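You operate a simulated robot arm through the tools that you are given. There is no shell and no other tool.

Carry out the task below with a simulated robot arm. There is one attempt and no reset: what you move stays moved.

## Task
Start the pipe rig on the yellow line and set about 20 litres a minute.
Fine: mains on and that lever open before the pump; set the flow by the black wheel; other lines stay shut.

It is judged by the outcome, as a careful person would: the job done as asked, and still so three seconds after it is handed in. It fails if anything else is knocked over, pushed out of place, dropped, spilled or broken.

## Robot
A 6-joint arm with a two-finger gripper, fixed in place. Base frame: the origin is on the floor under the middle of its stand, x ahead of it, y to its left, z up. Units: mm, rad, N and s.
It reaches about 1572 mm from its shoulder. Its first joint turns from -2.897 to 2.897 rad. Payload 2.45 kg.
Tool frame: the origin (TCP) lies between the finger pads and is the grasp point; the fingertips stand 20 mm ahead of it; z points along the fingers, y is the line along which they close. The gripper opens to 140 mm; its body begins 168 mm behind the TCP.
Orientation is told as [roll, pitch, yaw] about the base's x, y, z axes, in that order, counted from this pose: with the fingers straight down and closing along the base's y, the tool's x points along the base's -x, its y along +y and its z along -z.

## Interface
- The arm moves only by the tool servo_tool. Its argument "deltas" is a list of rows, each a list of 3 entries, a list of its own where there are three numbers: the finger opening in mm, from 0 to 140, then the shift along the tool's x, y, z in mm, then the turn, a rotation vector about the tool's x, y, z in rad. In form: [[gripper, [tx, ty, tz], [wx, wy, wz]], ...]. A call has 1 to 20 rows; each row is the pose to reach, as a shift and turn from the pose commanded when the call began, along the tool's axes at that moment. Rows are played at 5 a second. More than 50 mm and 0.15 rad between two rows, or a gripper value outside its range, and nothing of the call is played. Where a pose cannot be reached the arm comes as near as it can. A force on the tool above 90 N (or 10 N above the force at the start of the call, whichever is more), or a blocked arm, ends the call early, and 0.2 s more pass. The fingers move at their own pace (about 45 mm/s each) and stop on an object; they squeeze with about 27 N. The grip force told is the motor's: it shows also when the fingers shut on nothing. Time passes only in rows, and 0.2 s behind the last, so rows that repeat a pose let the fingers close. The reply holds the time, the measured pose of the TCP, the force on the tool along the base axes, the opening and the grip force, in the units named above and with some noise, with the torque about the TCP (base axes, N m) and any sound that the robot's microphone picked up, and new pictures: "pictures" is both (left out), scene, wrist or none.
- Cameras (640 x 400 px; columns grow to the right, rows downward): "scene" is fixed at [219.9, 649.5, 1637]; the picture's right is [-0.62, -0.79, 0.00], its down [-0.40, 0.32, -0.86] and it looks along [0.68, -0.53, -0.51] (base axes); focal length 327 px, centre (320, 200). "wrist" rides on the gripper at [78, 11, -209] in the tool frame; the picture's right is [-0.14, 0.99, 0.00], its down [-0.92, -0.13, -0.37] and it looks along [-0.37, -0.05, 0.93] (tool axes); focal length 280 px, centre (320, 200). There is no depth. A picture from a camera that has moved, and an enlarged one, comes with that camera's place and axes in the base frame and with its lens.
- inspect(camera, box): a new picture of the part [left, top, right, bottom] of that camera's present view, enlarged. The clock stands still meanwhile.
- close_job(): hands the job in; it is judged then, once.

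Nothing tells you positions but the pictures and the camera data. Unless the task says otherwise, let go and move clear before handing in.

The tools are called as a command line: name --argument value ..., lists and objects as JSON in quotes. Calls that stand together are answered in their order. servo_tool: Moves the arm, as the interface text tells. Its arguments: {"type":"object","properties":{"deltas":{"type":"array","items":{"type":"array"}},"pictures":{"type":"string","enum":["both","scene","wrist","none"]}},"required":["deltas"]} The other tools are called the same way: inspect (camera, box) takes an enlarged picture of a part of a camera's view; close_job () hands the job in.

At the start:

```text
time_s: 0.0
eef_pos: [566.1, 8.7, 1447.1]
tcp_rot: [-0.001, -0.001, 0.0]
ft_force: [-0.1, 0.7, 0.7]
wrist_torque: [-0.01, 0.03, -0.01]
finger_gap: 139.9
finger_force: 0.2
```

scene: 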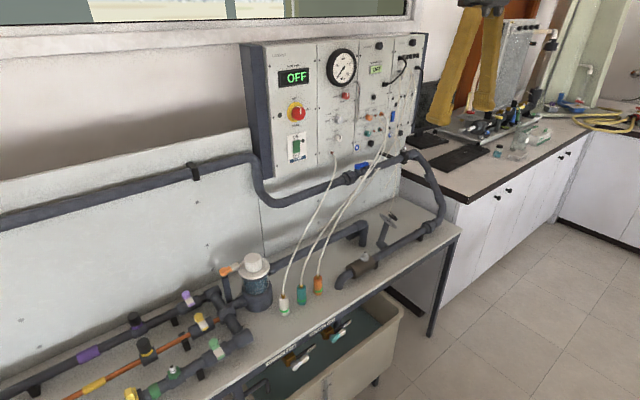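
wrist: 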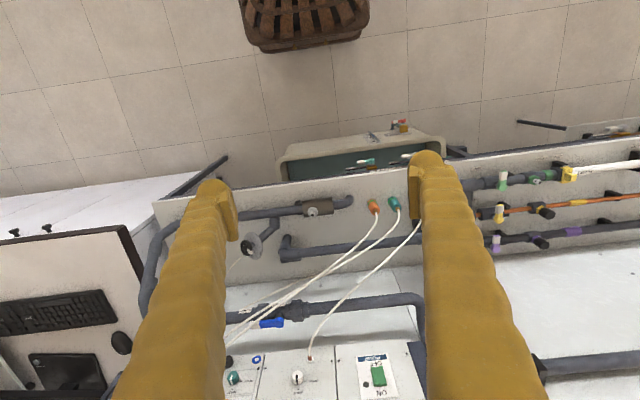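

I see a pipe rig with a control panel (OFF display, red/yellow emergency button, green rocker switch), and pipes with coloured valves on a bench. I'll look closer at every part before moving.

inspect --camera "scene" --box '[240, 30, 440, 180]'

inspect --camera "scene" --box '[60, 240, 300, 400]'

inspect --camera "scene" --box '[240, 140, 460, 300]'

inspect --camera "wrist" --box '[440, 100, 640, 260]'

inspect --camera "wrist" --box '[220, 160, 440, 400]'

```text
2.67 times, centred on (340, 105) of scene
camera zoom: at [219.9, 649.5, 1637.0], right [-0.62, -0.79, 0.0], down [-0.4, 0.32, -0.86], along [0.68, -0.53, -0.51], focal length 872 px, centre (267, 453)
```

zoom: 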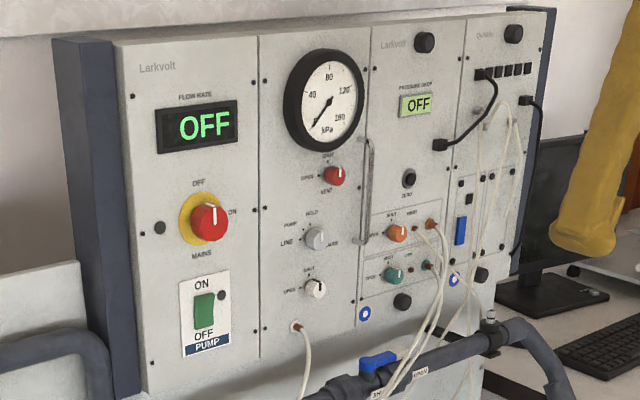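

```text
2.50 times, centred on (180, 320) of scene
camera zoom: at [219.9, 649.5, 1637.0], right [-0.62, -0.79, 0.0], down [-0.4, 0.32, -0.86], along [0.68, -0.53, -0.51], focal length 818 px, centre (670, -100)
```

zoom: 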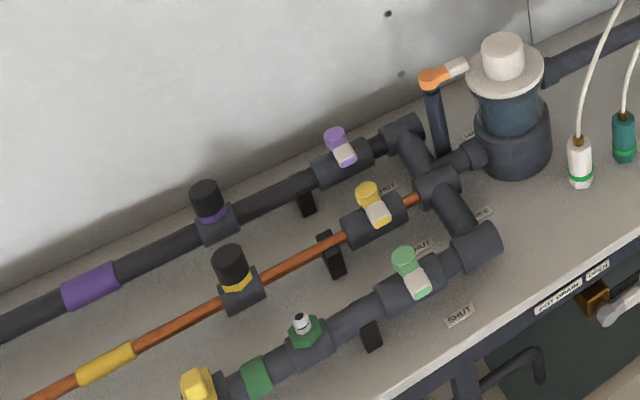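

```text
2.50 times, centred on (350, 220) of scene
camera zoom: at [219.9, 649.5, 1637.0], right [-0.62, -0.79, 0.0], down [-0.4, 0.32, -0.86], along [0.68, -0.53, -0.51], focal length 818 px, centre (245, 150)
```

zoom: 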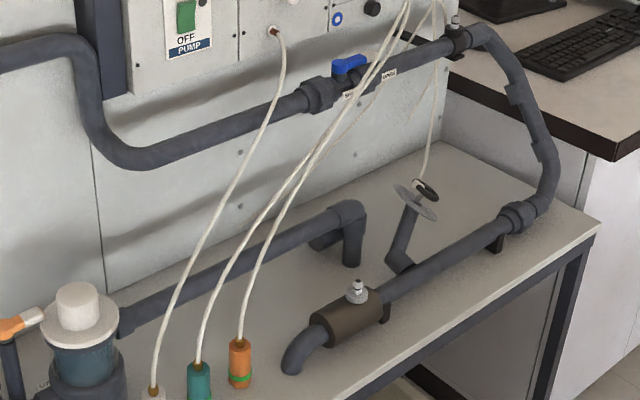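

```text
2.50 times, centred on (540, 180) of wrist
camera zoom: at [486.5, 19.8, 1656.9], right [0.14, 0.99, 0.0], down [0.92, -0.13, 0.37], along [0.37, -0.05, -0.93], focal length 701 px, centre (-230, 250)
```

zoom: 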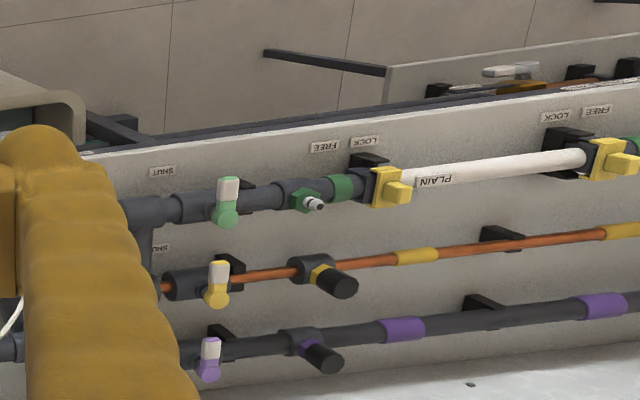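

```text
1.67 times, centred on (330, 280) of wrist
camera zoom: at [486.5, 19.8, 1656.9], right [0.14, 0.99, 0.0], down [0.92, -0.13, 0.37], along [0.37, -0.05, -0.93], focal length 467 px, centre (303, 67)
```

zoom: 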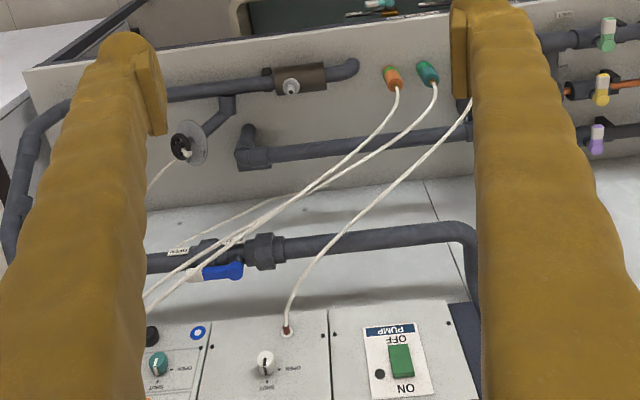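

The panel faces the robot at about x≈1100: mains knob around (1075, 72, 1347), pump rocker around (1098, 66, 1223). The yellow line's lever hub is around (954, 532, 850), pointing to SHUT. I'll move the wrist camera closer to the valves on the bench to look before touching anything.

servo_tool --deltas '[[140, [-13, 35, 20], [0, 0, 0]], [140, [-26, 70, 40], [0, 0, 0]], [140, [-39, 105, 60], [0, 0, 0]], [140, [-52, 140, 80], [0, 0, 0]], [140, [-65, 175, 100], [0, 0, 0]], [140, [-78, 210, 120], [0, 0, 0]], [140, [-91, 245, 140], [0, 0, 0]], [140, [-104, 280, 160], [0, 0, 0]], [140, [-117, 315, 180], [0, 0, 0]], [140, [-130, 350, 200], [0, 0, 0]], [140, [-143, 385, 220], [0, 0, 0]], [140, [-156, 420, 240], [0, 0, 0]], [140, [-169, 455, 260], [0, 0, 0]], [140, [-182, 490, 280], [0, 0, 0]]]'

```text
time_s: 3.0
eef_pos: [747.5, 497.7, 1168.2]
tcp_rot: [0.0, 0.0, -0.001]
ft_force: [0.2, 0.1, 0.6]
wrist_torque: [0.02, -0.06, -0.01]
finger_gap: 140.1
finger_force: 0.1
camera wrist: at [668.6, 509.3, 1378.1], right [0.14, 0.99, 0.0], down [0.92, -0.13, 0.37], along [0.37, -0.05, -0.93], focal length 280 px, centre (320, 200)
```

scene: 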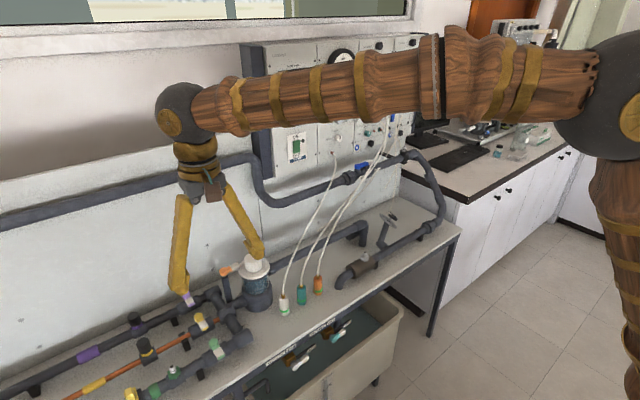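
wrist: 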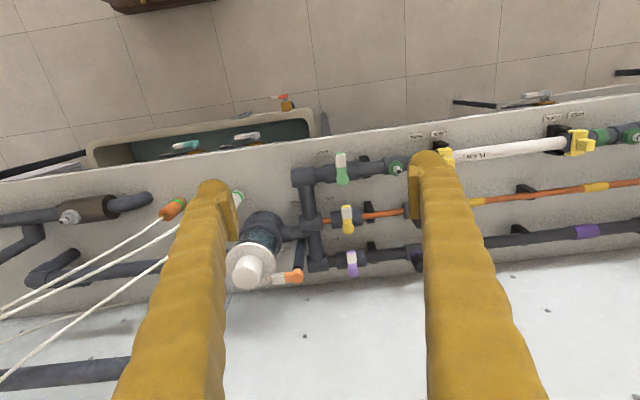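

The camera now looks down on the valve manifold. I'll zoom in to read labels and see the lever states.

inspect --camera "wrist" --box '[230, 110, 440, 290]'

inspect --camera "wrist" --box '[420, 80, 640, 260]'

inspect --camera "wrist" --box '[0, 90, 230, 320]'

inspect --camera "scene" --box '[320, 190, 450, 290]'

inspect --camera "scene" --box '[80, 240, 280, 400]'

```text
2.22 times, centred on (335, 200) of wrist
camera zoom: at [668.6, 509.3, 1378.1], right [0.14, 0.99, 0.0], down [0.92, -0.13, 0.37], along [0.37, -0.05, -0.93], focal length 623 px, centre (287, 200)
```

zoom: 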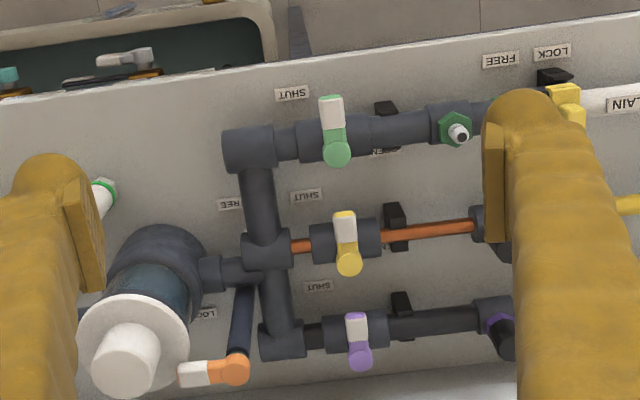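

```text
2.22 times, centred on (530, 170) of wrist
camera zoom: at [668.6, 509.3, 1378.1], right [0.14, 0.99, 0.0], down [0.92, -0.13, 0.37], along [0.37, -0.05, -0.93], focal length 623 px, centre (-147, 267)
```

zoom: 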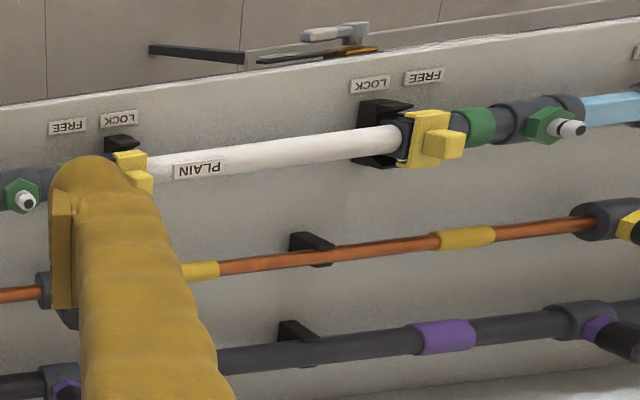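

```text
1.74 times, centred on (115, 205) of wrist
camera zoom: at [668.6, 509.3, 1378.1], right [0.14, 0.99, 0.0], down [0.92, -0.13, 0.37], along [0.37, -0.05, -0.93], focal length 488 px, centre (676, 191)
```

zoom: 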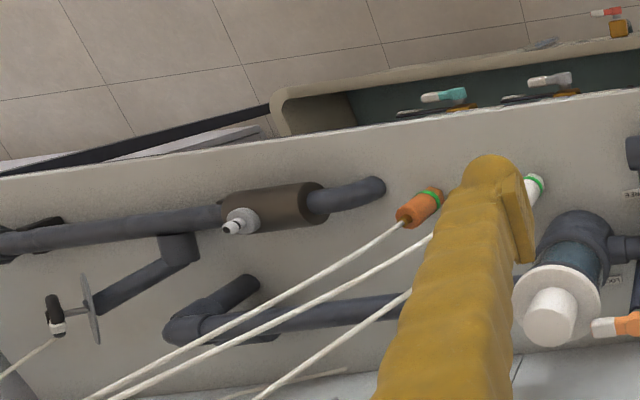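

```text
4.00 times, centred on (385, 240) of scene
camera zoom: at [219.9, 649.5, 1637.0], right [-0.62, -0.79, 0.0], down [-0.4, 0.32, -0.86], along [0.68, -0.53, -0.51], focal length 1308 px, centre (60, 40)
```

zoom: 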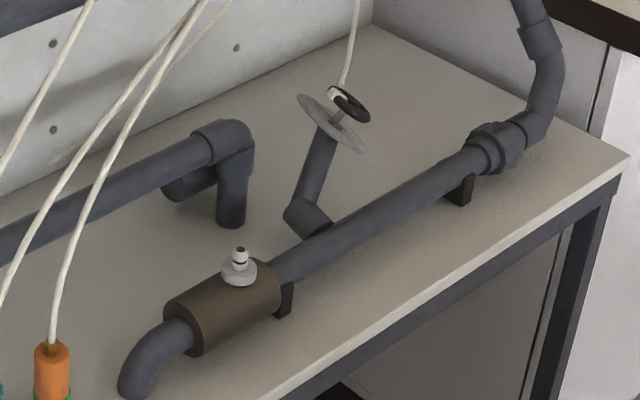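

```text
2.50 times, centred on (180, 320) of scene
camera zoom: at [219.9, 649.5, 1637.0], right [-0.62, -0.79, 0.0], down [-0.4, 0.32, -0.86], along [0.68, -0.53, -0.51], focal length 818 px, centre (670, -100)
```

zoom: 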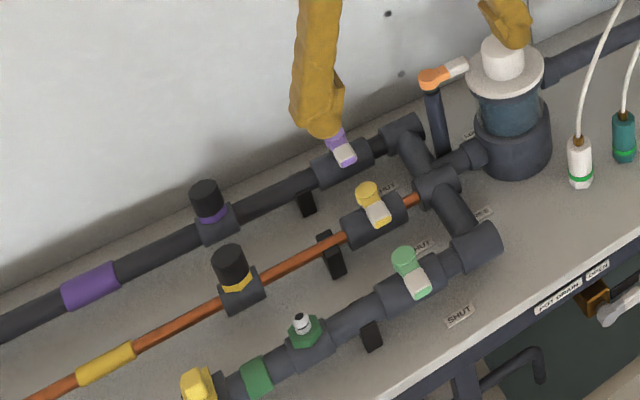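

The yellow lever points toward the robot to its SHUT label, and the green line's part-hidden OPEN label sits on the +y side along the pipe, so each lever should swing from −x to +y. The black handwheel with its grey scale disc is around (916, −268, 898). I'll move above the yellow lever to see it better.

servo_tool --deltas '[[120, [-30, 6, 34], [0, 0, 0]], [100, [-60, 12, 68], [0, 0, 0]], [80, [-90, 18, 102], [0, 0, 0]], [60, [-120, 24, 136], [0, 0, 0]], [60, [-148, 30, 168], [0, 0, 0]], [60, [-172, 35, 200], [0, 0, 0]], [60, [-172, 35, 200], [0, 0, 0]]]'

```text
time_s: 4.6
eef_pos: [920.0, 532.9, 966.8]
tcp_rot: [0.0, 0.0, -0.001]
ft_force: [-0.4, -0.9, 0.9]
wrist_torque: [0.03, -0.02, 0.0]
finger_gap: 59.9
finger_force: 0.0
camera wrist: at [841.0, 545.2, 1176.7], right [0.14, 0.99, 0.0], down [0.92, -0.13, 0.37], along [0.36, -0.05, -0.93], focal length 280 px, centre (320, 200)
```

scene: 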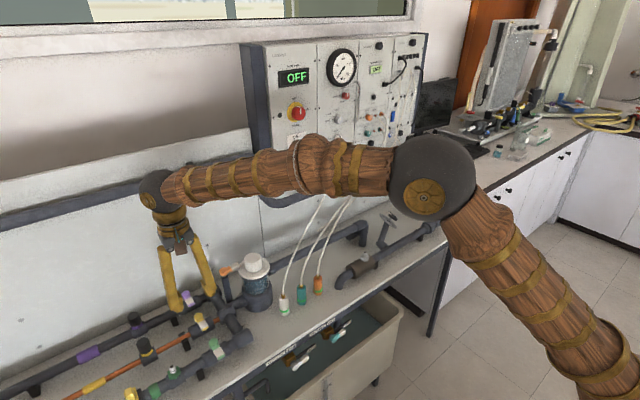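
wrist: 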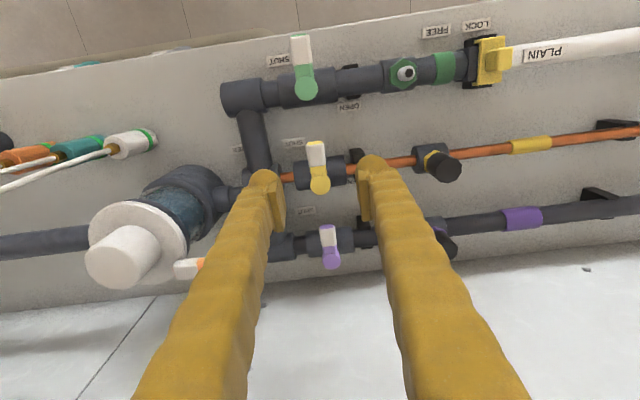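

inspect --camera "wrist" --box '[220, 90, 420, 220]'

inspect --camera "scene" --box '[150, 270, 270, 360]'

```text
3.08 times, centred on (320, 155) of wrist
camera zoom: at [841.0, 545.2, 1176.7], right [0.14, 0.99, 0.0], down [0.92, -0.13, 0.37], along [0.36, -0.05, -0.93], focal length 863 px, centre (320, 338)
```

zoom: 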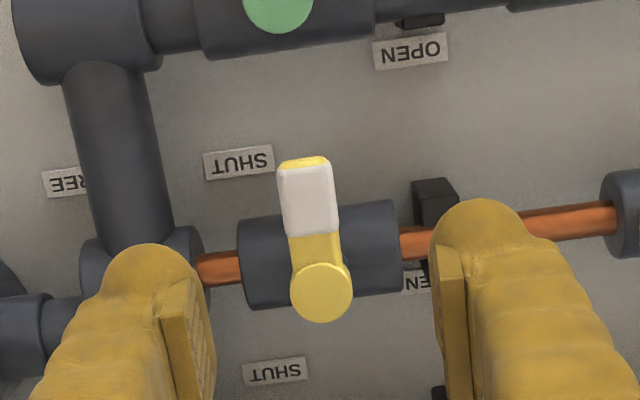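

```text
4.44 times, centred on (210, 315) of scene
camera zoom: at [219.9, 649.5, 1637.0], right [-0.62, -0.79, 0.0], down [-0.4, 0.32, -0.86], along [0.68, -0.53, -0.51], focal length 1454 px, centre (809, -311)
```

zoom: 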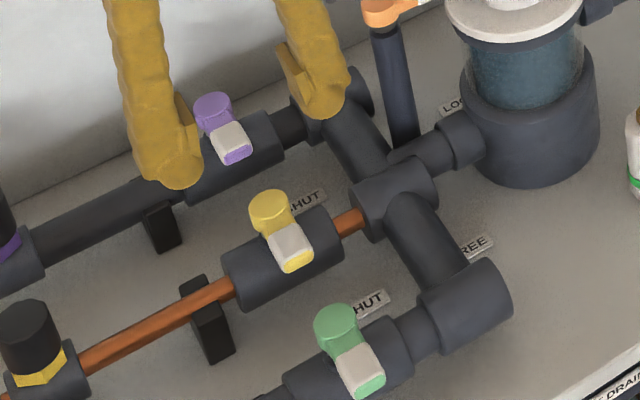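

The yellow line's OPEN label is visible on the +y side of its valve, so the lever must swing 90° that way. I put the hub at about (947, 529, 855) with the tip about 40 mm nearer the robot; I'll lower the straddling fingers part-way and check.

servo_tool --deltas '[[50, [3, -1, 35], [0, 0, 0]], [44, [6, -2, 70], [0, 0, 0]], [44, [6, -2, 70], [0, 0, 0]]]'

inspect --camera "wrist" --box '[220, 90, 420, 220]'

inspect --camera "scene" --box '[150, 270, 270, 360]'

```text
time_s: 5.4
eef_pos: [914.1, 531.8, 897.3]
tcp_rot: [0.001, 0.0, 0.002]
ft_force: [0.6, 0.3, -0.1]
wrist_torque: [0.0, -0.01, 0.02]
finger_gap: 44.3
finger_force: 0.0
camera wrist: at [834.7, 543.4, 1106.6], right [0.14, 0.99, 0.0], down [0.92, -0.13, 0.37], along [0.37, -0.05, -0.93], focal length 280 px, centre (320, 200)
```

scene: 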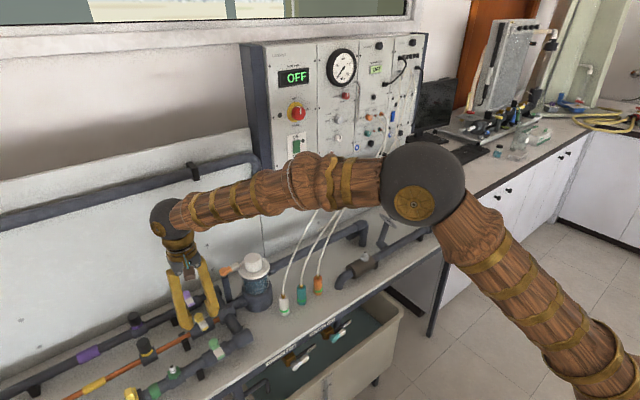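
wrist: 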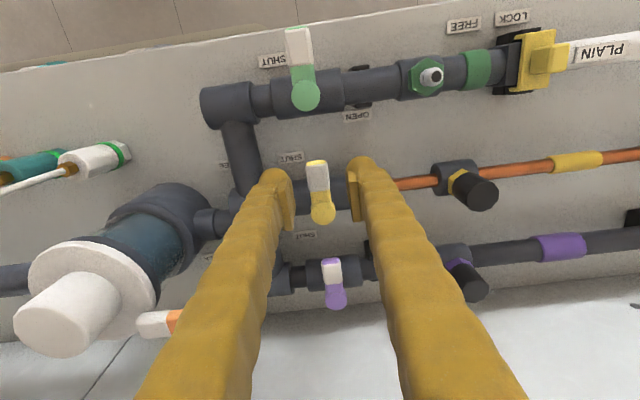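

```text
3.08 times, centred on (320, 155) of wrist
camera zoom: at [834.7, 543.4, 1106.6], right [0.14, 0.99, 0.0], down [0.92, -0.13, 0.37], along [0.37, -0.05, -0.93], focal length 863 px, centre (320, 338)
```

zoom: 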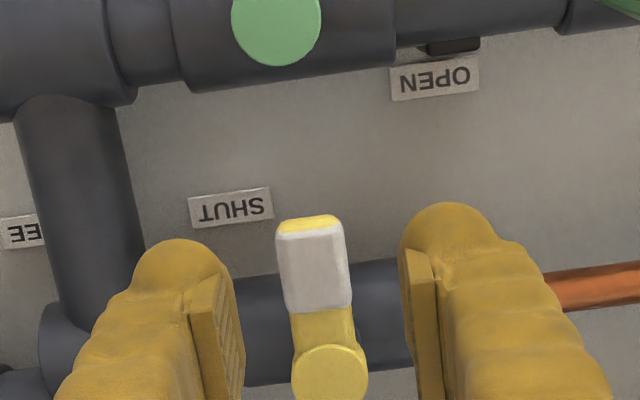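

```text
4.44 times, centred on (210, 315) of scene
camera zoom: at [219.9, 649.5, 1637.0], right [-0.62, -0.79, 0.0], down [-0.4, 0.32, -0.86], along [0.68, -0.53, -0.51], focal length 1454 px, centre (809, -311)
```

zoom: 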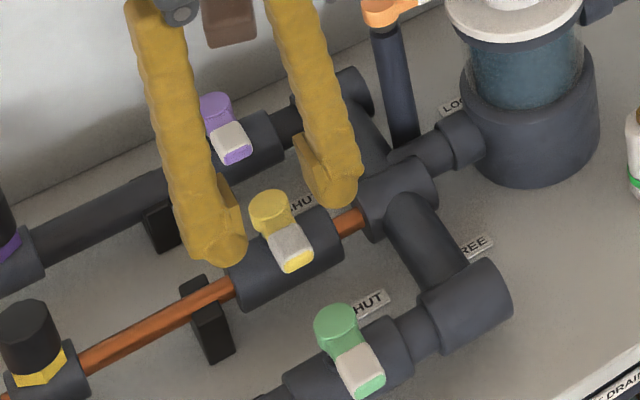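

The fingers straddle the lever well; the lever runs from the hub at (947, 531) to its tip near x≈898. I'll lower onto it and narrow the gap loosely before turning.

servo_tool --deltas '[[44, [6, -1, 10], [0, 0, 0]], [44, [6, -1, 22], [0, 0, 0]], [44, [6, -1, 33], [0, 0, 0]], [44, [6, -1, 39], [0, 0, 0]], [28, [6, -1, 39], [0, 0, 0]], [28, [6, -1, 39], [0, 0, 0]]]'

inspect --camera "wrist" --box '[220, 120, 420, 250]'

inspect --camera "scene" --box '[150, 270, 270, 360]'

```text
time_s: 6.8
eef_pos: [907.3, 530.7, 857.6]
tcp_rot: [0.0, 0.0, -0.001]
ft_force: [0.8, 0.0, 0.0]
wrist_torque: [0.0, 0.01, 0.01]
finger_gap: 28.2
finger_force: 0.0
camera wrist: at [828.6, 542.2, 1067.7], right [0.14, 0.99, 0.0], down [0.92, -0.13, 0.37], along [0.36, -0.05, -0.93], focal length 280 px, centre (320, 200)
```

scene: 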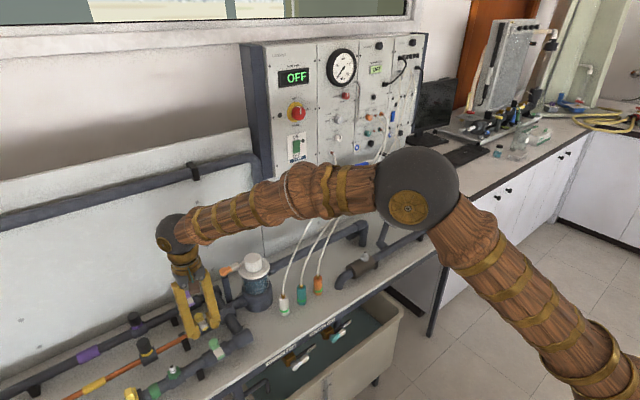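
wrist: 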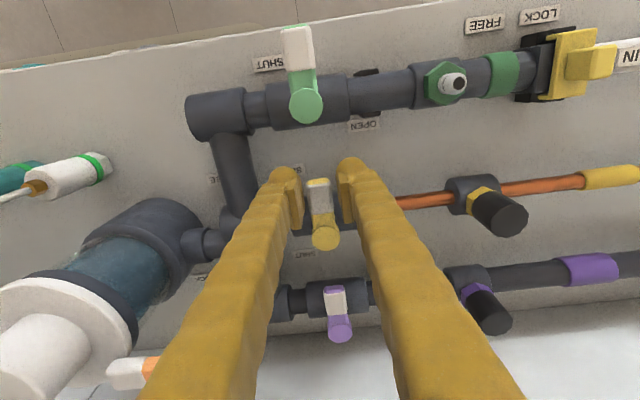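

```text
3.08 times, centred on (320, 185) of wrist
camera zoom: at [828.6, 542.2, 1067.7], right [0.14, 0.99, 0.0], down [0.92, -0.13, 0.37], along [0.36, -0.05, -0.93], focal length 863 px, centre (320, 246)
```

zoom: 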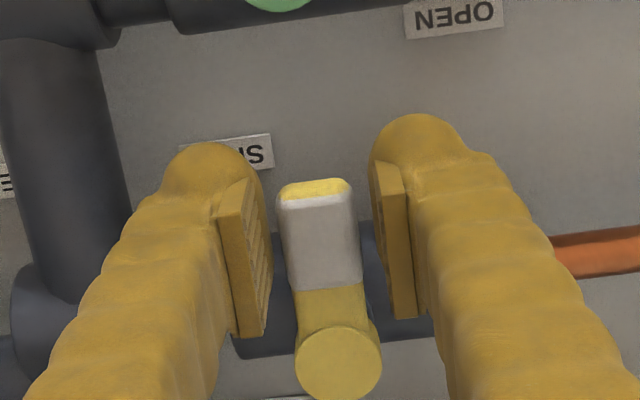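

```text
4.44 times, centred on (210, 315) of scene
camera zoom: at [219.9, 649.5, 1637.0], right [-0.62, -0.79, 0.0], down [-0.4, 0.32, -0.86], along [0.68, -0.53, -0.51], focal length 1454 px, centre (809, -311)
```

zoom: 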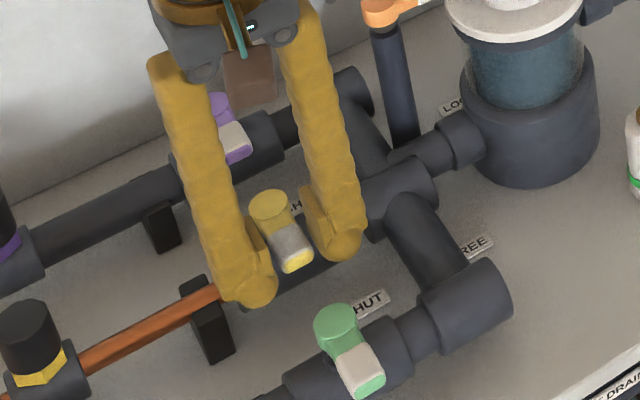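

The fingers straddle the lever loosely with no contact force. I'll swing it part of the way toward +y (OPEN) around the hub and check that it follows.

servo_tool --deltas '[[28, [-0.4, 5.5, 0], [0, 0, 0.14]], [28, [-1.5, 11, 0], [0, 0, 0.28]], [28, [-3.5, 16.2, 0], [0, 0, 0.42]], [28, [-6.1, 21.1, 0], [0, 0, 0.56]]]'

inspect --camera "scene" --box '[150, 270, 270, 360]'

```text
time_s: 7.8
eef_pos: [914.5, 550.0, 858.1]
tcp_rot: [-0.002, 0.0, -0.562]
ft_force: [-0.4, -0.5, -0.5]
wrist_torque: [-0.02, 0.0, 0.03]
finger_gap: 28.4
finger_force: 0.7
camera wrist: at [852.9, 603.1, 1067.8], right [0.64, 0.76, 0.0], down [0.71, -0.6, 0.37], along [0.28, -0.24, -0.93], focal length 280 px, centre (320, 200)
```

scene: 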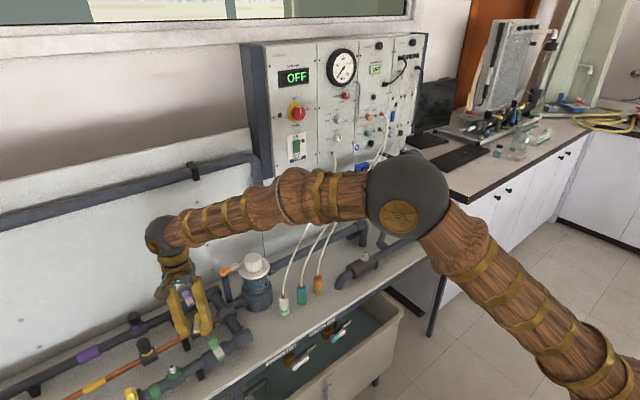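
wrist: 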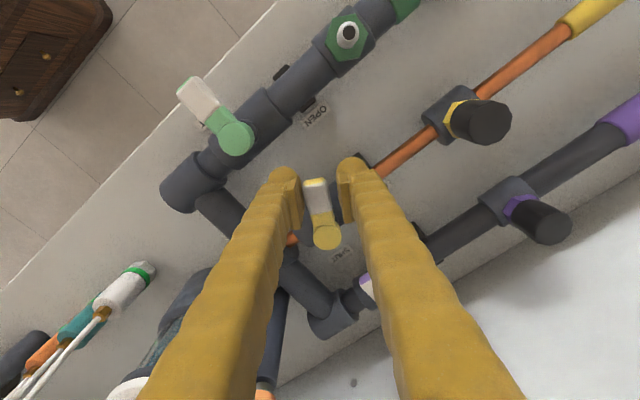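

```text
4.44 times, centred on (210, 315) of scene
camera zoom: at [219.9, 649.5, 1637.0], right [-0.62, -0.79, 0.0], down [-0.4, 0.32, -0.86], along [0.68, -0.53, -0.51], focal length 1454 px, centre (809, -311)
```

zoom: 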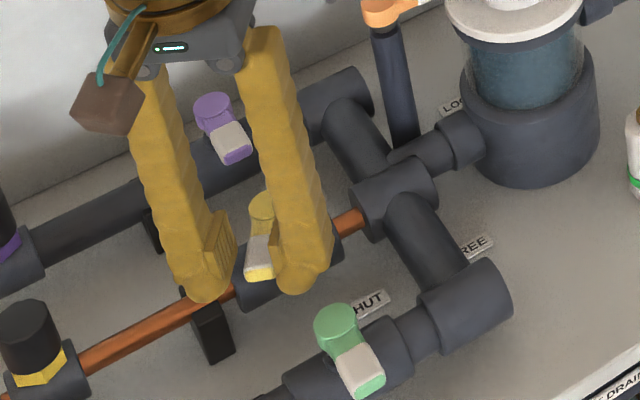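

The lever follows smoothly with nearly no force. I'll continue the swing to the OPEN position along the pipe.

servo_tool --deltas '[[28, [-0.4, 5.5, 0], [0, 0, 0.14]], [28, [-1.5, 11, 0], [0, 0, 0.28]], [28, [-3.5, 16.2, 0], [0, 0, 0.42]], [28, [-6.1, 21.1, 0], [0, 0, 0.56]], [28, [-9.3, 25.6, 0], [0, 0, 0.7]], [28, [-13.2, 29.6, 0], [0, 0, 0.84]], [28, [-17.6, 33, 0], [0, 0, 0.98]], [28, [-22.4, 35.7, 0], [0, 0, 1.12]]]'

inspect --camera "scene" --box '[150, 270, 270, 360]'

inspect --camera "wrist" --box '[220, 120, 420, 250]'

```text
time_s: 9.6
eef_pos: [951.2, 569.2, 858.9]
tcp_rot: [0.001, -0.001, -1.682]
ft_force: [-0.4, 0.0, 0.3]
wrist_torque: [0.02, -0.01, 0.01]
finger_gap: 28.0
finger_force: 0.2
camera wrist: at [970.6, 646.9, 1067.5], right [0.97, -0.25, 0.0], down [-0.23, -0.9, 0.37], along [-0.09, -0.36, -0.93], focal length 280 px, centre (320, 200)
```

scene: 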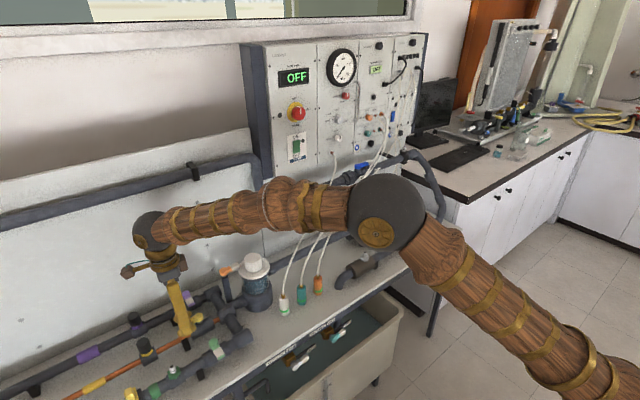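
wrist: 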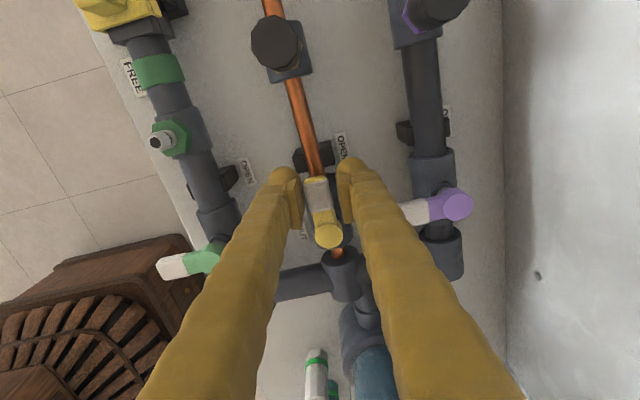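

```text
4.44 times, centred on (210, 315) of scene
camera zoom: at [219.9, 649.5, 1637.0], right [-0.62, -0.79, 0.0], down [-0.4, 0.32, -0.86], along [0.68, -0.53, -0.51], focal length 1454 px, centre (809, -311)
```

zoom: 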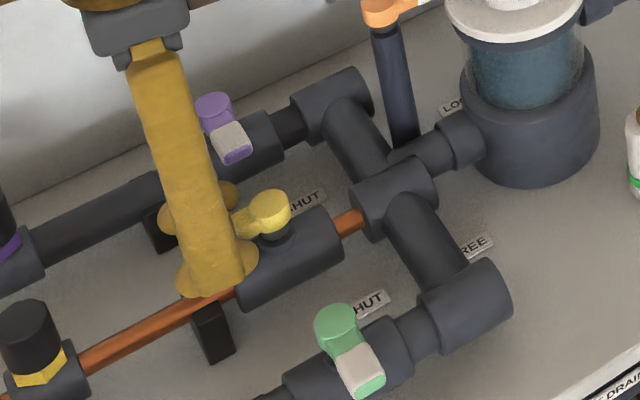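

```text
3.08 times, centred on (320, 185) of wrist
camera zoom: at [970.6, 646.9, 1067.5], right [0.97, -0.25, 0.0], down [-0.23, -0.9, 0.37], along [-0.09, -0.36, -0.93], focal length 863 px, centre (320, 246)
```

zoom: 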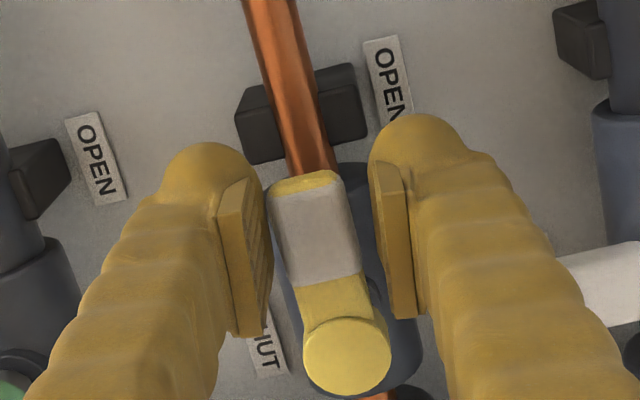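

The lever is now nearly along the pipe. I'll nudge it a few more degrees until it is fully aligned or meets its stop.

servo_tool --deltas '[[28, [0, 2, 0], [0, 0, 0.05]], [28, [-0.2, 4, 0], [0, 0, 0.1]], [28, [-0.4, 5.5, 0], [0, 0, 0.14]]]'

inspect --camera "wrist" --box '[220, 120, 420, 250]'

```text
time_s: 10.4
eef_pos: [957.4, 568.9, 857.6]
tcp_rot: [-0.001, -0.001, -1.819]
ft_force: [-15.4, -1.9, -1.4]
wrist_torque: [-0.1, 0.17, 0.23]
finger_gap: 37.8
finger_force: 7.2
camera wrist: at [985.8, 642.6, 1067.2], right [0.93, -0.38, 0.0], down [-0.35, -0.86, 0.37], along [-0.14, -0.34, -0.93], focal length 280 px, centre (320, 200)
```

scene: 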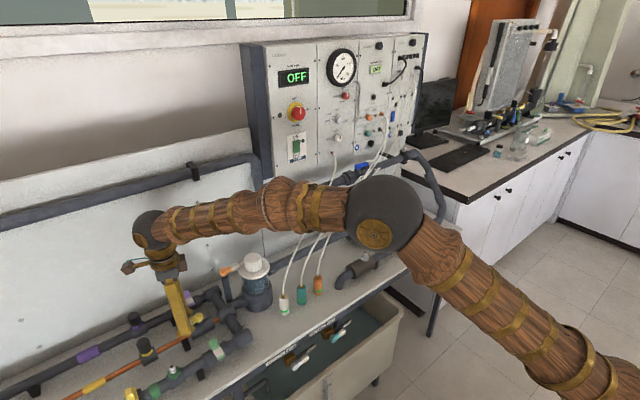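
wrist: 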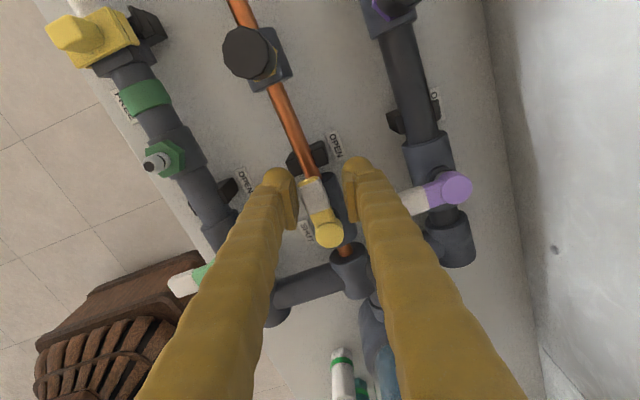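

```text
3.08 times, centred on (320, 185) of wrist
camera zoom: at [985.8, 642.6, 1067.2], right [0.93, -0.38, 0.0], down [-0.35, -0.86, 0.37], along [-0.14, -0.34, -0.93], focal length 863 px, centre (320, 246)
```

zoom: 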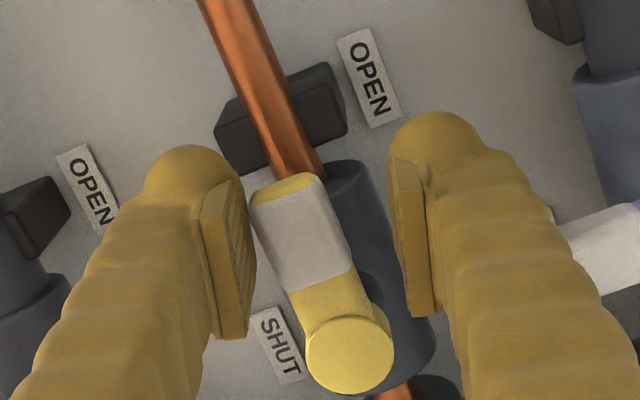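

The lever has met its stop (fingers felt 15 N and were pressed slightly apart), so the yellow line's lever is open. I'll back off, open the fingers and lift clear.

servo_tool --deltas '[[36, [0, -3, 0], [0, 0, -0.08]], [44, [-0.2, -4.5, 0], [0, 0, -0.12]], [44, [-0.2, -4.5, 0], [0, 0, -0.12]], [44, [-0.2, -4.5, -30], [0, 0, -0.12]], [44, [-0.2, -4.5, -75], [0, 0, -0.12]], [44, [-0.2, -4.5, -120], [0, 0, -0.12]], [44, [-0.2, -4.5, -160], [0, 0, -0.12]]]'

inspect --camera "scene" --box '[150, 270, 270, 360]'

inspect --camera "wrist" --box '[200, 50, 440, 250]'

```text
time_s: 12.0
eef_pos: [953.9, 568.4, 1019.2]
tcp_rot: [0.001, 0.0, -1.7]
ft_force: [0.5, 0.6, 0.1]
wrist_torque: [0.01, -0.01, 0.0]
finger_gap: 44.0
finger_force: 0.1
camera wrist: at [973.4, 646.5, 1228.1], right [0.96, -0.26, 0.0], down [-0.25, -0.9, 0.37], along [-0.1, -0.36, -0.93], focal length 280 px, centre (320, 200)
```

scene: 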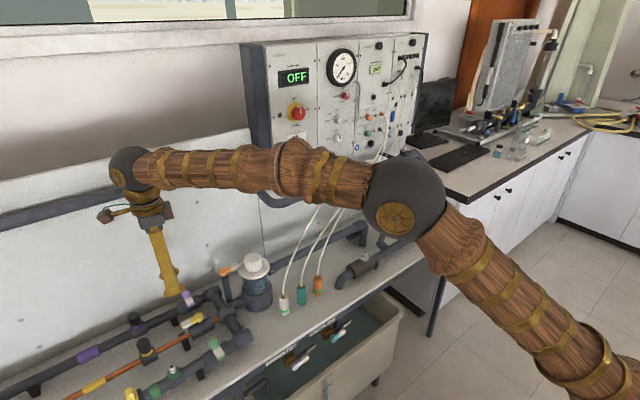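
wrist: 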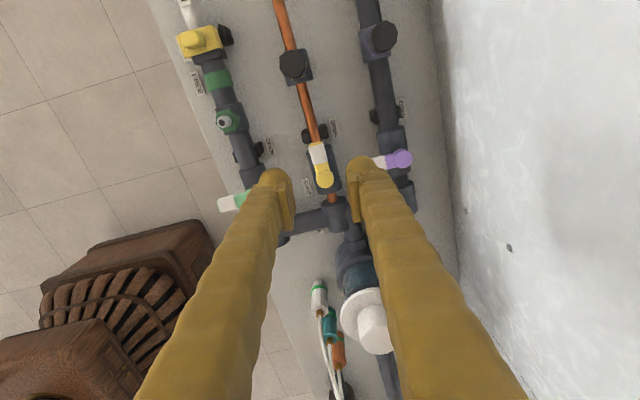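

```text
4.44 times, centred on (210, 315) of scene
camera zoom: at [219.9, 649.5, 1637.0], right [-0.62, -0.79, 0.0], down [-0.4, 0.32, -0.86], along [0.68, -0.53, -0.51], focal length 1454 px, centre (809, -311)
```

zoom: 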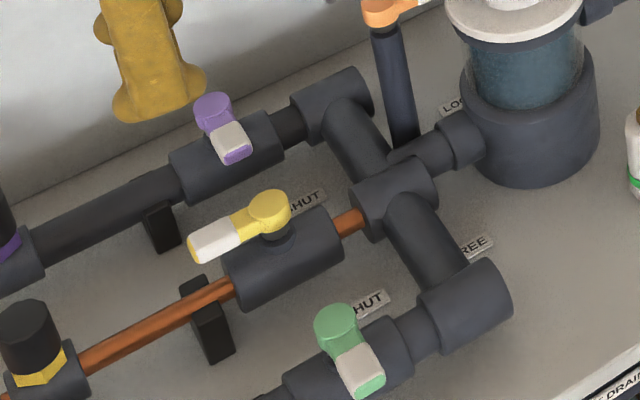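

```text
2.00 times, centred on (320, 150) of wrist
camera zoom: at [973.4, 646.5, 1228.1], right [0.96, -0.26, 0.0], down [-0.25, -0.9, 0.37], along [-0.1, -0.36, -0.93], focal length 561 px, centre (320, 300)
```

zoom: 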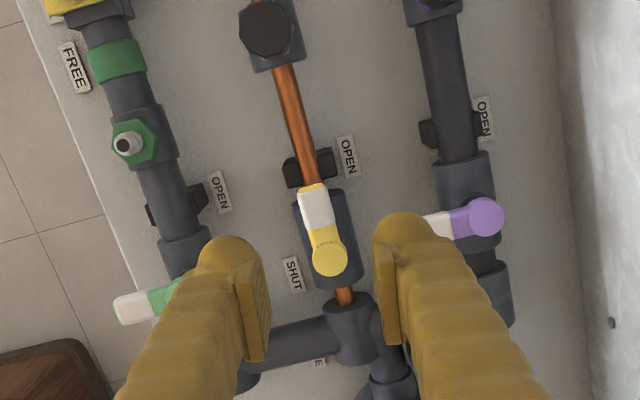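

The yellow lever is open along its pipe, and the other two still point to SHUT. Next is the mains knob: I'll pull back, undo the tool's yaw and then pitch the fingers toward the panel.

servo_tool --deltas '[[60, [-29, -17.6, -27.5], [0, 0, -0.1417]], [60, [-58, -35.1, -55], [0, 0, -0.2833]], [60, [-87, -52.7, -82.5], [0, 0, -0.425]], [60, [-116, -70.3, -110], [0, 0, -0.5667]], [60, [-145, -87.9, -137.5], [0, 0, -0.7083]], [60, [-174, -105.5, -165], [0, 0, -0.85]], [60, [-203, -123, -192.5], [0, 0, -0.9917]], [60, [-232, -140.6, -220], [0, 0, -1.1333]], [60, [-261, -158.2, -247.5], [0, 0, -1.275]], [60, [-290, -175.8, -275], [0, 0, -1.4167]], [60, [-319, -193.3, -302.5], [0, 0, -1.5583]], [60, [-348, -211, -330], [0, 0, -1.7]]]'

```text
time_s: 14.6
eef_pos: [698.2, 253.2, 1345.9]
tcp_rot: [0.0, 0.003, 0.001]
ft_force: [-0.4, 0.3, -0.8]
wrist_torque: [-0.03, 0.05, 0.01]
finger_gap: 60.0
finger_force: 0.1
camera wrist: at [619.2, 263.7, 1557.0], right [0.14, 0.99, 0.0], down [0.92, -0.13, 0.37], along [0.36, -0.05, -0.93], focal length 280 px, centre (320, 200)
```

scene: 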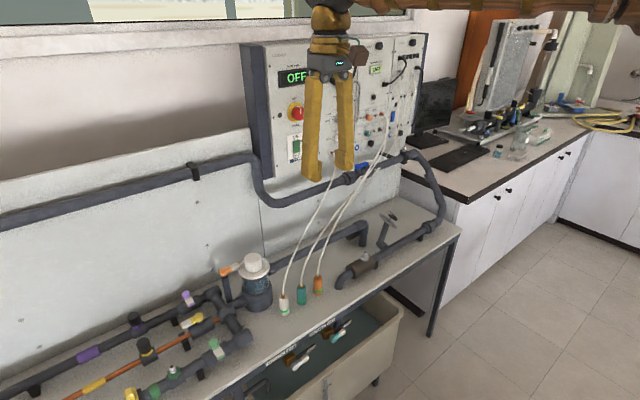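
wrist: 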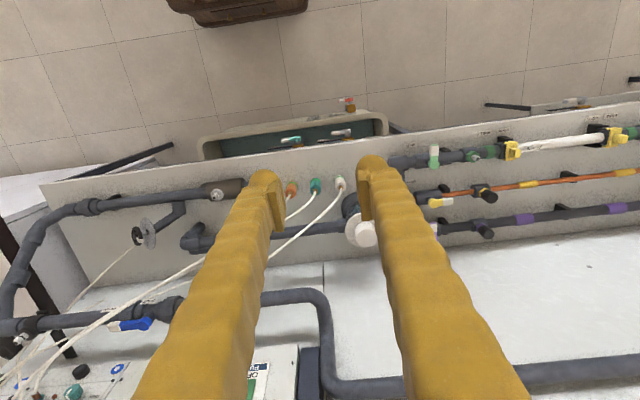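

Clear above the bench. I'll now pitch the tool so the fingers point at the panel and line up with the mains knob's column.

servo_tool --deltas '[[60, [0, -16, 0], [0, -0.1428, 0]], [60, [0, -32, 0], [0, -0.2856, 0]], [60, [0, -48, 0], [0, -0.4284, 0]], [60, [0, -64, 0], [0, -0.5712, 0]], [60, [0, -80, 0], [0, -0.714, 0]], [60, [0, -96, 0], [0, -0.8568, 0]], [60, [0, -112, 0], [0, -0.9996, 0]], [60, [0, -128, 0], [0, -1.1424, 0]], [60, [0, -144, 0], [0, -1.2852, 0]], [60, [0, -160, 0], [0, -1.428, 0]], [60, [0, -181, 0], [0, -1.5708, 0]], [60, [0, -181, 0], [0, -1.5708, 0]]]'

```text
time_s: 17.2
eef_pos: [698.8, 66.5, 1346.4]
tcp_rot: [1.417, -1.553, -1.43]
ft_force: [0.4, 3.2, 0.9]
wrist_torque: [-0.06, 0.12, -0.43]
finger_gap: 60.0
finger_force: 0.1
camera wrist: at [488.5, 81.6, 1270.4], right [0.01, 0.99, 0.15], down [-0.37, -0.14, 0.92], along [0.93, -0.07, 0.36], focal length 280 px, centre (320, 200)
```

scene: 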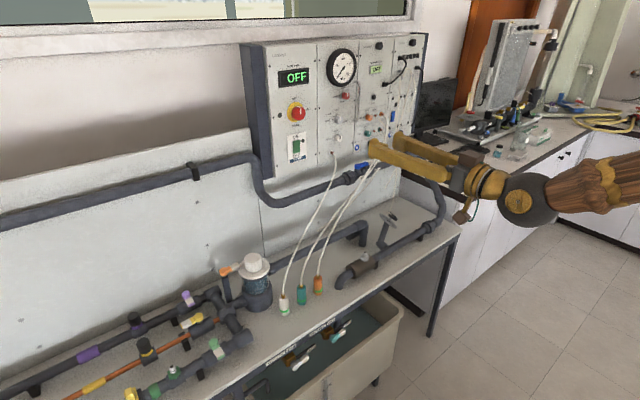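
wrist: 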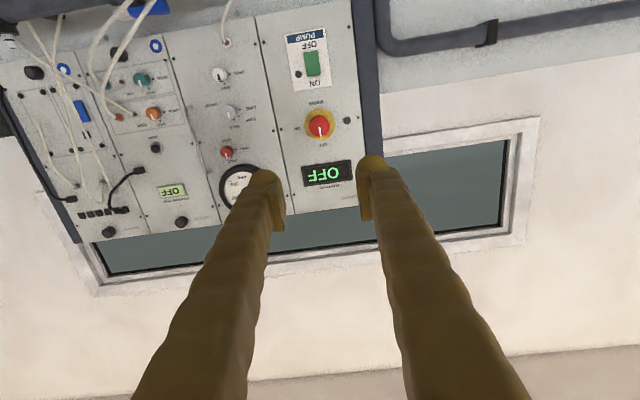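

The tool now faces the panel. I'll zoom in on the panel controls from here.

inspect --camera "wrist" --box '[270, 20, 390, 220]'

inspect --camera "wrist" --box '[60, 0, 280, 240]'

inspect --camera "scene" --box '[260, 60, 340, 180]'

servo_tool --deltas '[[60, [0, 0, 0], [0, 0, 0]]]' --pictures "none"

```text
2.00 times, centred on (330, 120) of wrist
camera zoom: at [488.5, 81.6, 1270.4], right [0.01, 0.99, 0.15], down [-0.37, -0.14, 0.92], along [0.93, -0.07, 0.36], focal length 561 px, centre (300, 360)
```

zoom: 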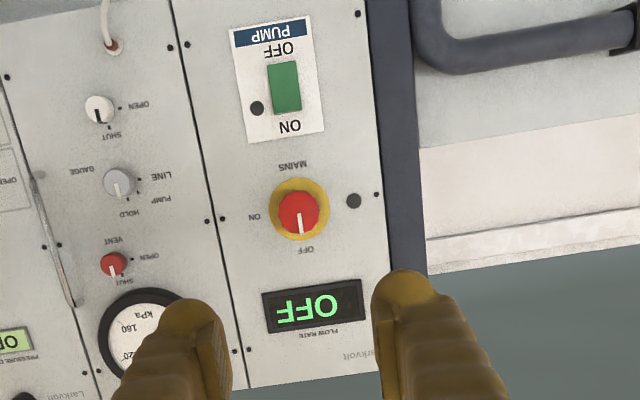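

```text
1.67 times, centred on (170, 120) of wrist
camera zoom: at [488.5, 81.6, 1270.4], right [0.01, 0.99, 0.15], down [-0.37, -0.14, 0.92], along [0.93, -0.07, 0.36], focal length 467 px, centre (570, 333)
```

zoom: 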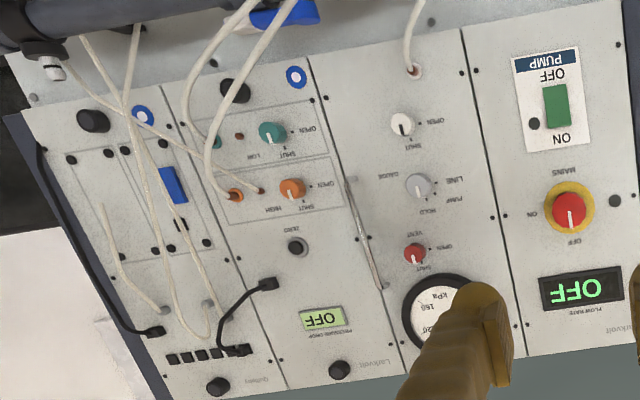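

```text
3.33 times, centred on (300, 120) of scene
camera zoom: at [219.9, 649.5, 1637.0], right [-0.62, -0.79, 0.0], down [-0.4, 0.32, -0.86], along [0.68, -0.53, -0.51], focal length 1090 px, centre (387, 467)
```

zoom: 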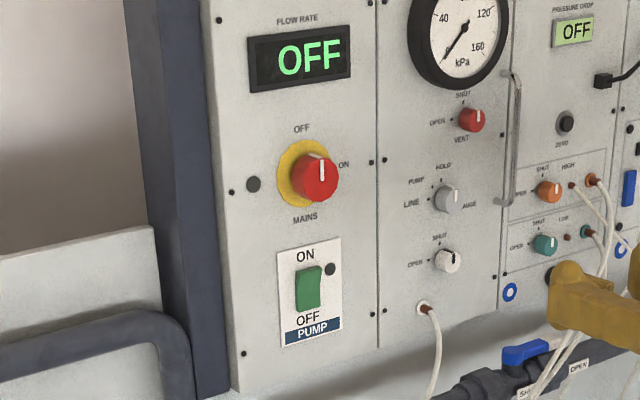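

```text
time_s: 17.6
eef_pos: [699.3, 69.6, 1347.6]
tcp_rot: [-2.204, -1.571, 2.204]
ft_force: [0.7, 0.3, -0.1]
wrist_torque: [-0.02, -0.03, -0.03]
finger_gap: 60.1
finger_force: 0.1
```

The mains knob is a round red knob (front at about (1074, 63, 1343)), pointing to OFF at the top with ON to the right, so it needs a 90° clockwise turn. I'll bring the open fingers up to it and check alignment.

servo_tool --deltas '[[80, [1, -1, 43], [0, 0, 0]], [80, [2, -2, 86], [0, 0, 0]], [80, [3, -3, 129], [0, 0, 0]], [80, [4, -4, 172], [0, 0, 0]], [80, [4.6, -4.6, 215], [0, 0, 0]], [80, [4.6, -4.6, 258], [0, 0, 0]], [80, [4.6, -4.6, 300], [0, 0, 0]], [80, [4.6, -4.6, 300], [0, 0, 0]], [80, [4.6, -4.6, 300], [0, 0, 0]]]'

inspect --camera "wrist" --box '[220, 60, 420, 220]'

inspect --camera "scene" --box '[250, 60, 350, 140]'

```text
time_s: 19.6
eef_pos: [996.0, 79.4, 1348.3]
tcp_rot: [-0.03, -1.563, 0.004]
ft_force: [-0.1, -0.9, -0.3]
wrist_torque: [0.0, -0.01, 0.01]
finger_gap: 79.6
finger_force: 0.1
out of reach, approached as far as the arm can: row 3, 4, 5, 6, 7, 8, 9
camera wrist: at [786.2, 96.4, 1271.8], right [0.03, 0.99, 0.14], down [-0.37, -0.12, 0.92], along [0.93, -0.07, 0.36], focal length 280 px, centre (320, 200)
```

scene: 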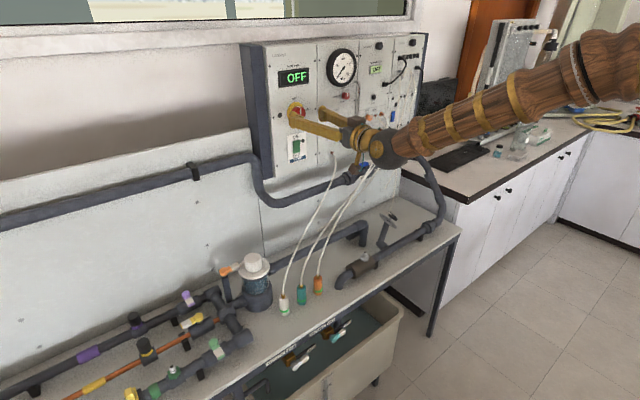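
wrist: 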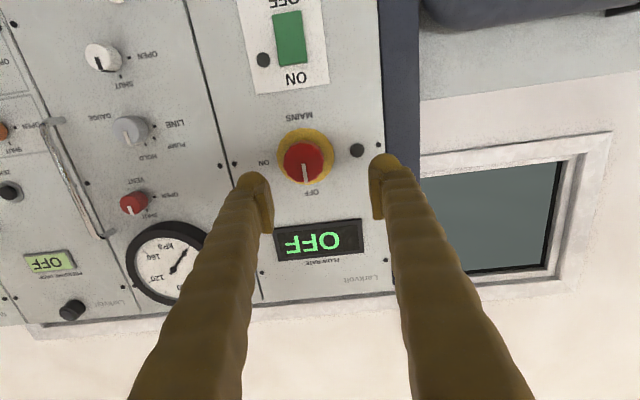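

```text
2.50 times, centred on (320, 140) of wrist
camera zoom: at [786.2, 96.4, 1271.8], right [0.03, 0.99, 0.14], down [-0.37, -0.12, 0.92], along [0.93, -0.07, 0.36], focal length 701 px, centre (320, 350)
```

zoom: 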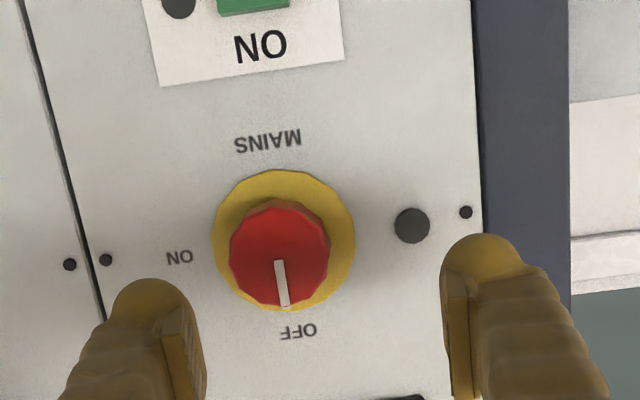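

```text
5.00 times, centred on (300, 100) of scene
camera zoom: at [219.9, 649.5, 1637.0], right [-0.62, -0.79, 0.0], down [-0.4, 0.32, -0.86], along [0.68, -0.53, -0.51], focal length 1636 px, centre (420, 700)
```

zoom: 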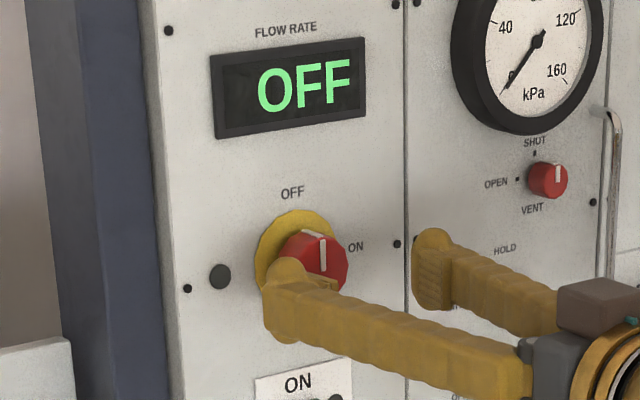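

The arm reports it only approached the commanded pose (y is off by 14 mm). I'll send a small hold to see how it settles before going on.

servo_tool --deltas '[[80, [0, 0, 0], [0, 0, 0]], [80, [0, 0, 0], [0, 0, 0]]]' --pictures "none"

```text
time_s: 20.2
eef_pos: [996.4, 78.5, 1348.9]
tcp_rot: [-0.025, -1.565, 0.001]
ft_force: [-0.6, -0.6, 0.1]
wrist_torque: [0.04, 0.04, 0.0]
finger_gap: 80.0
finger_force: 0.1
```

servo_tool --deltas '[[80, [0, -4, 0], [0, 0, 0]], [80, [0, -8, 0], [0, 0, 0]], [80, [0, -12, 0], [0, 0, 0]], [80, [0, -12, 0], [0, 0, 0]]]' --pictures "scene"

```text
time_s: 21.2
eef_pos: [997.5, 79.8, 1348.0]
tcp_rot: [-0.026, -1.562, 0.003]
ft_force: [-0.2, 0.1, -1.2]
wrist_torque: [-0.01, -0.01, -0.01]
finger_gap: 79.5
finger_force: 0.0
out of reach, approached as far as the arm can: row 1, 2, 3, 4
```

scene: 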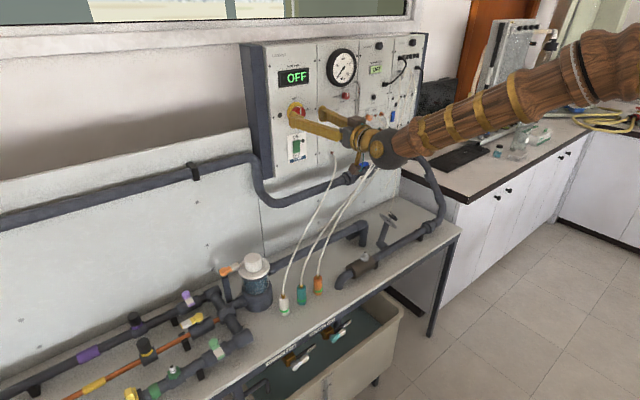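

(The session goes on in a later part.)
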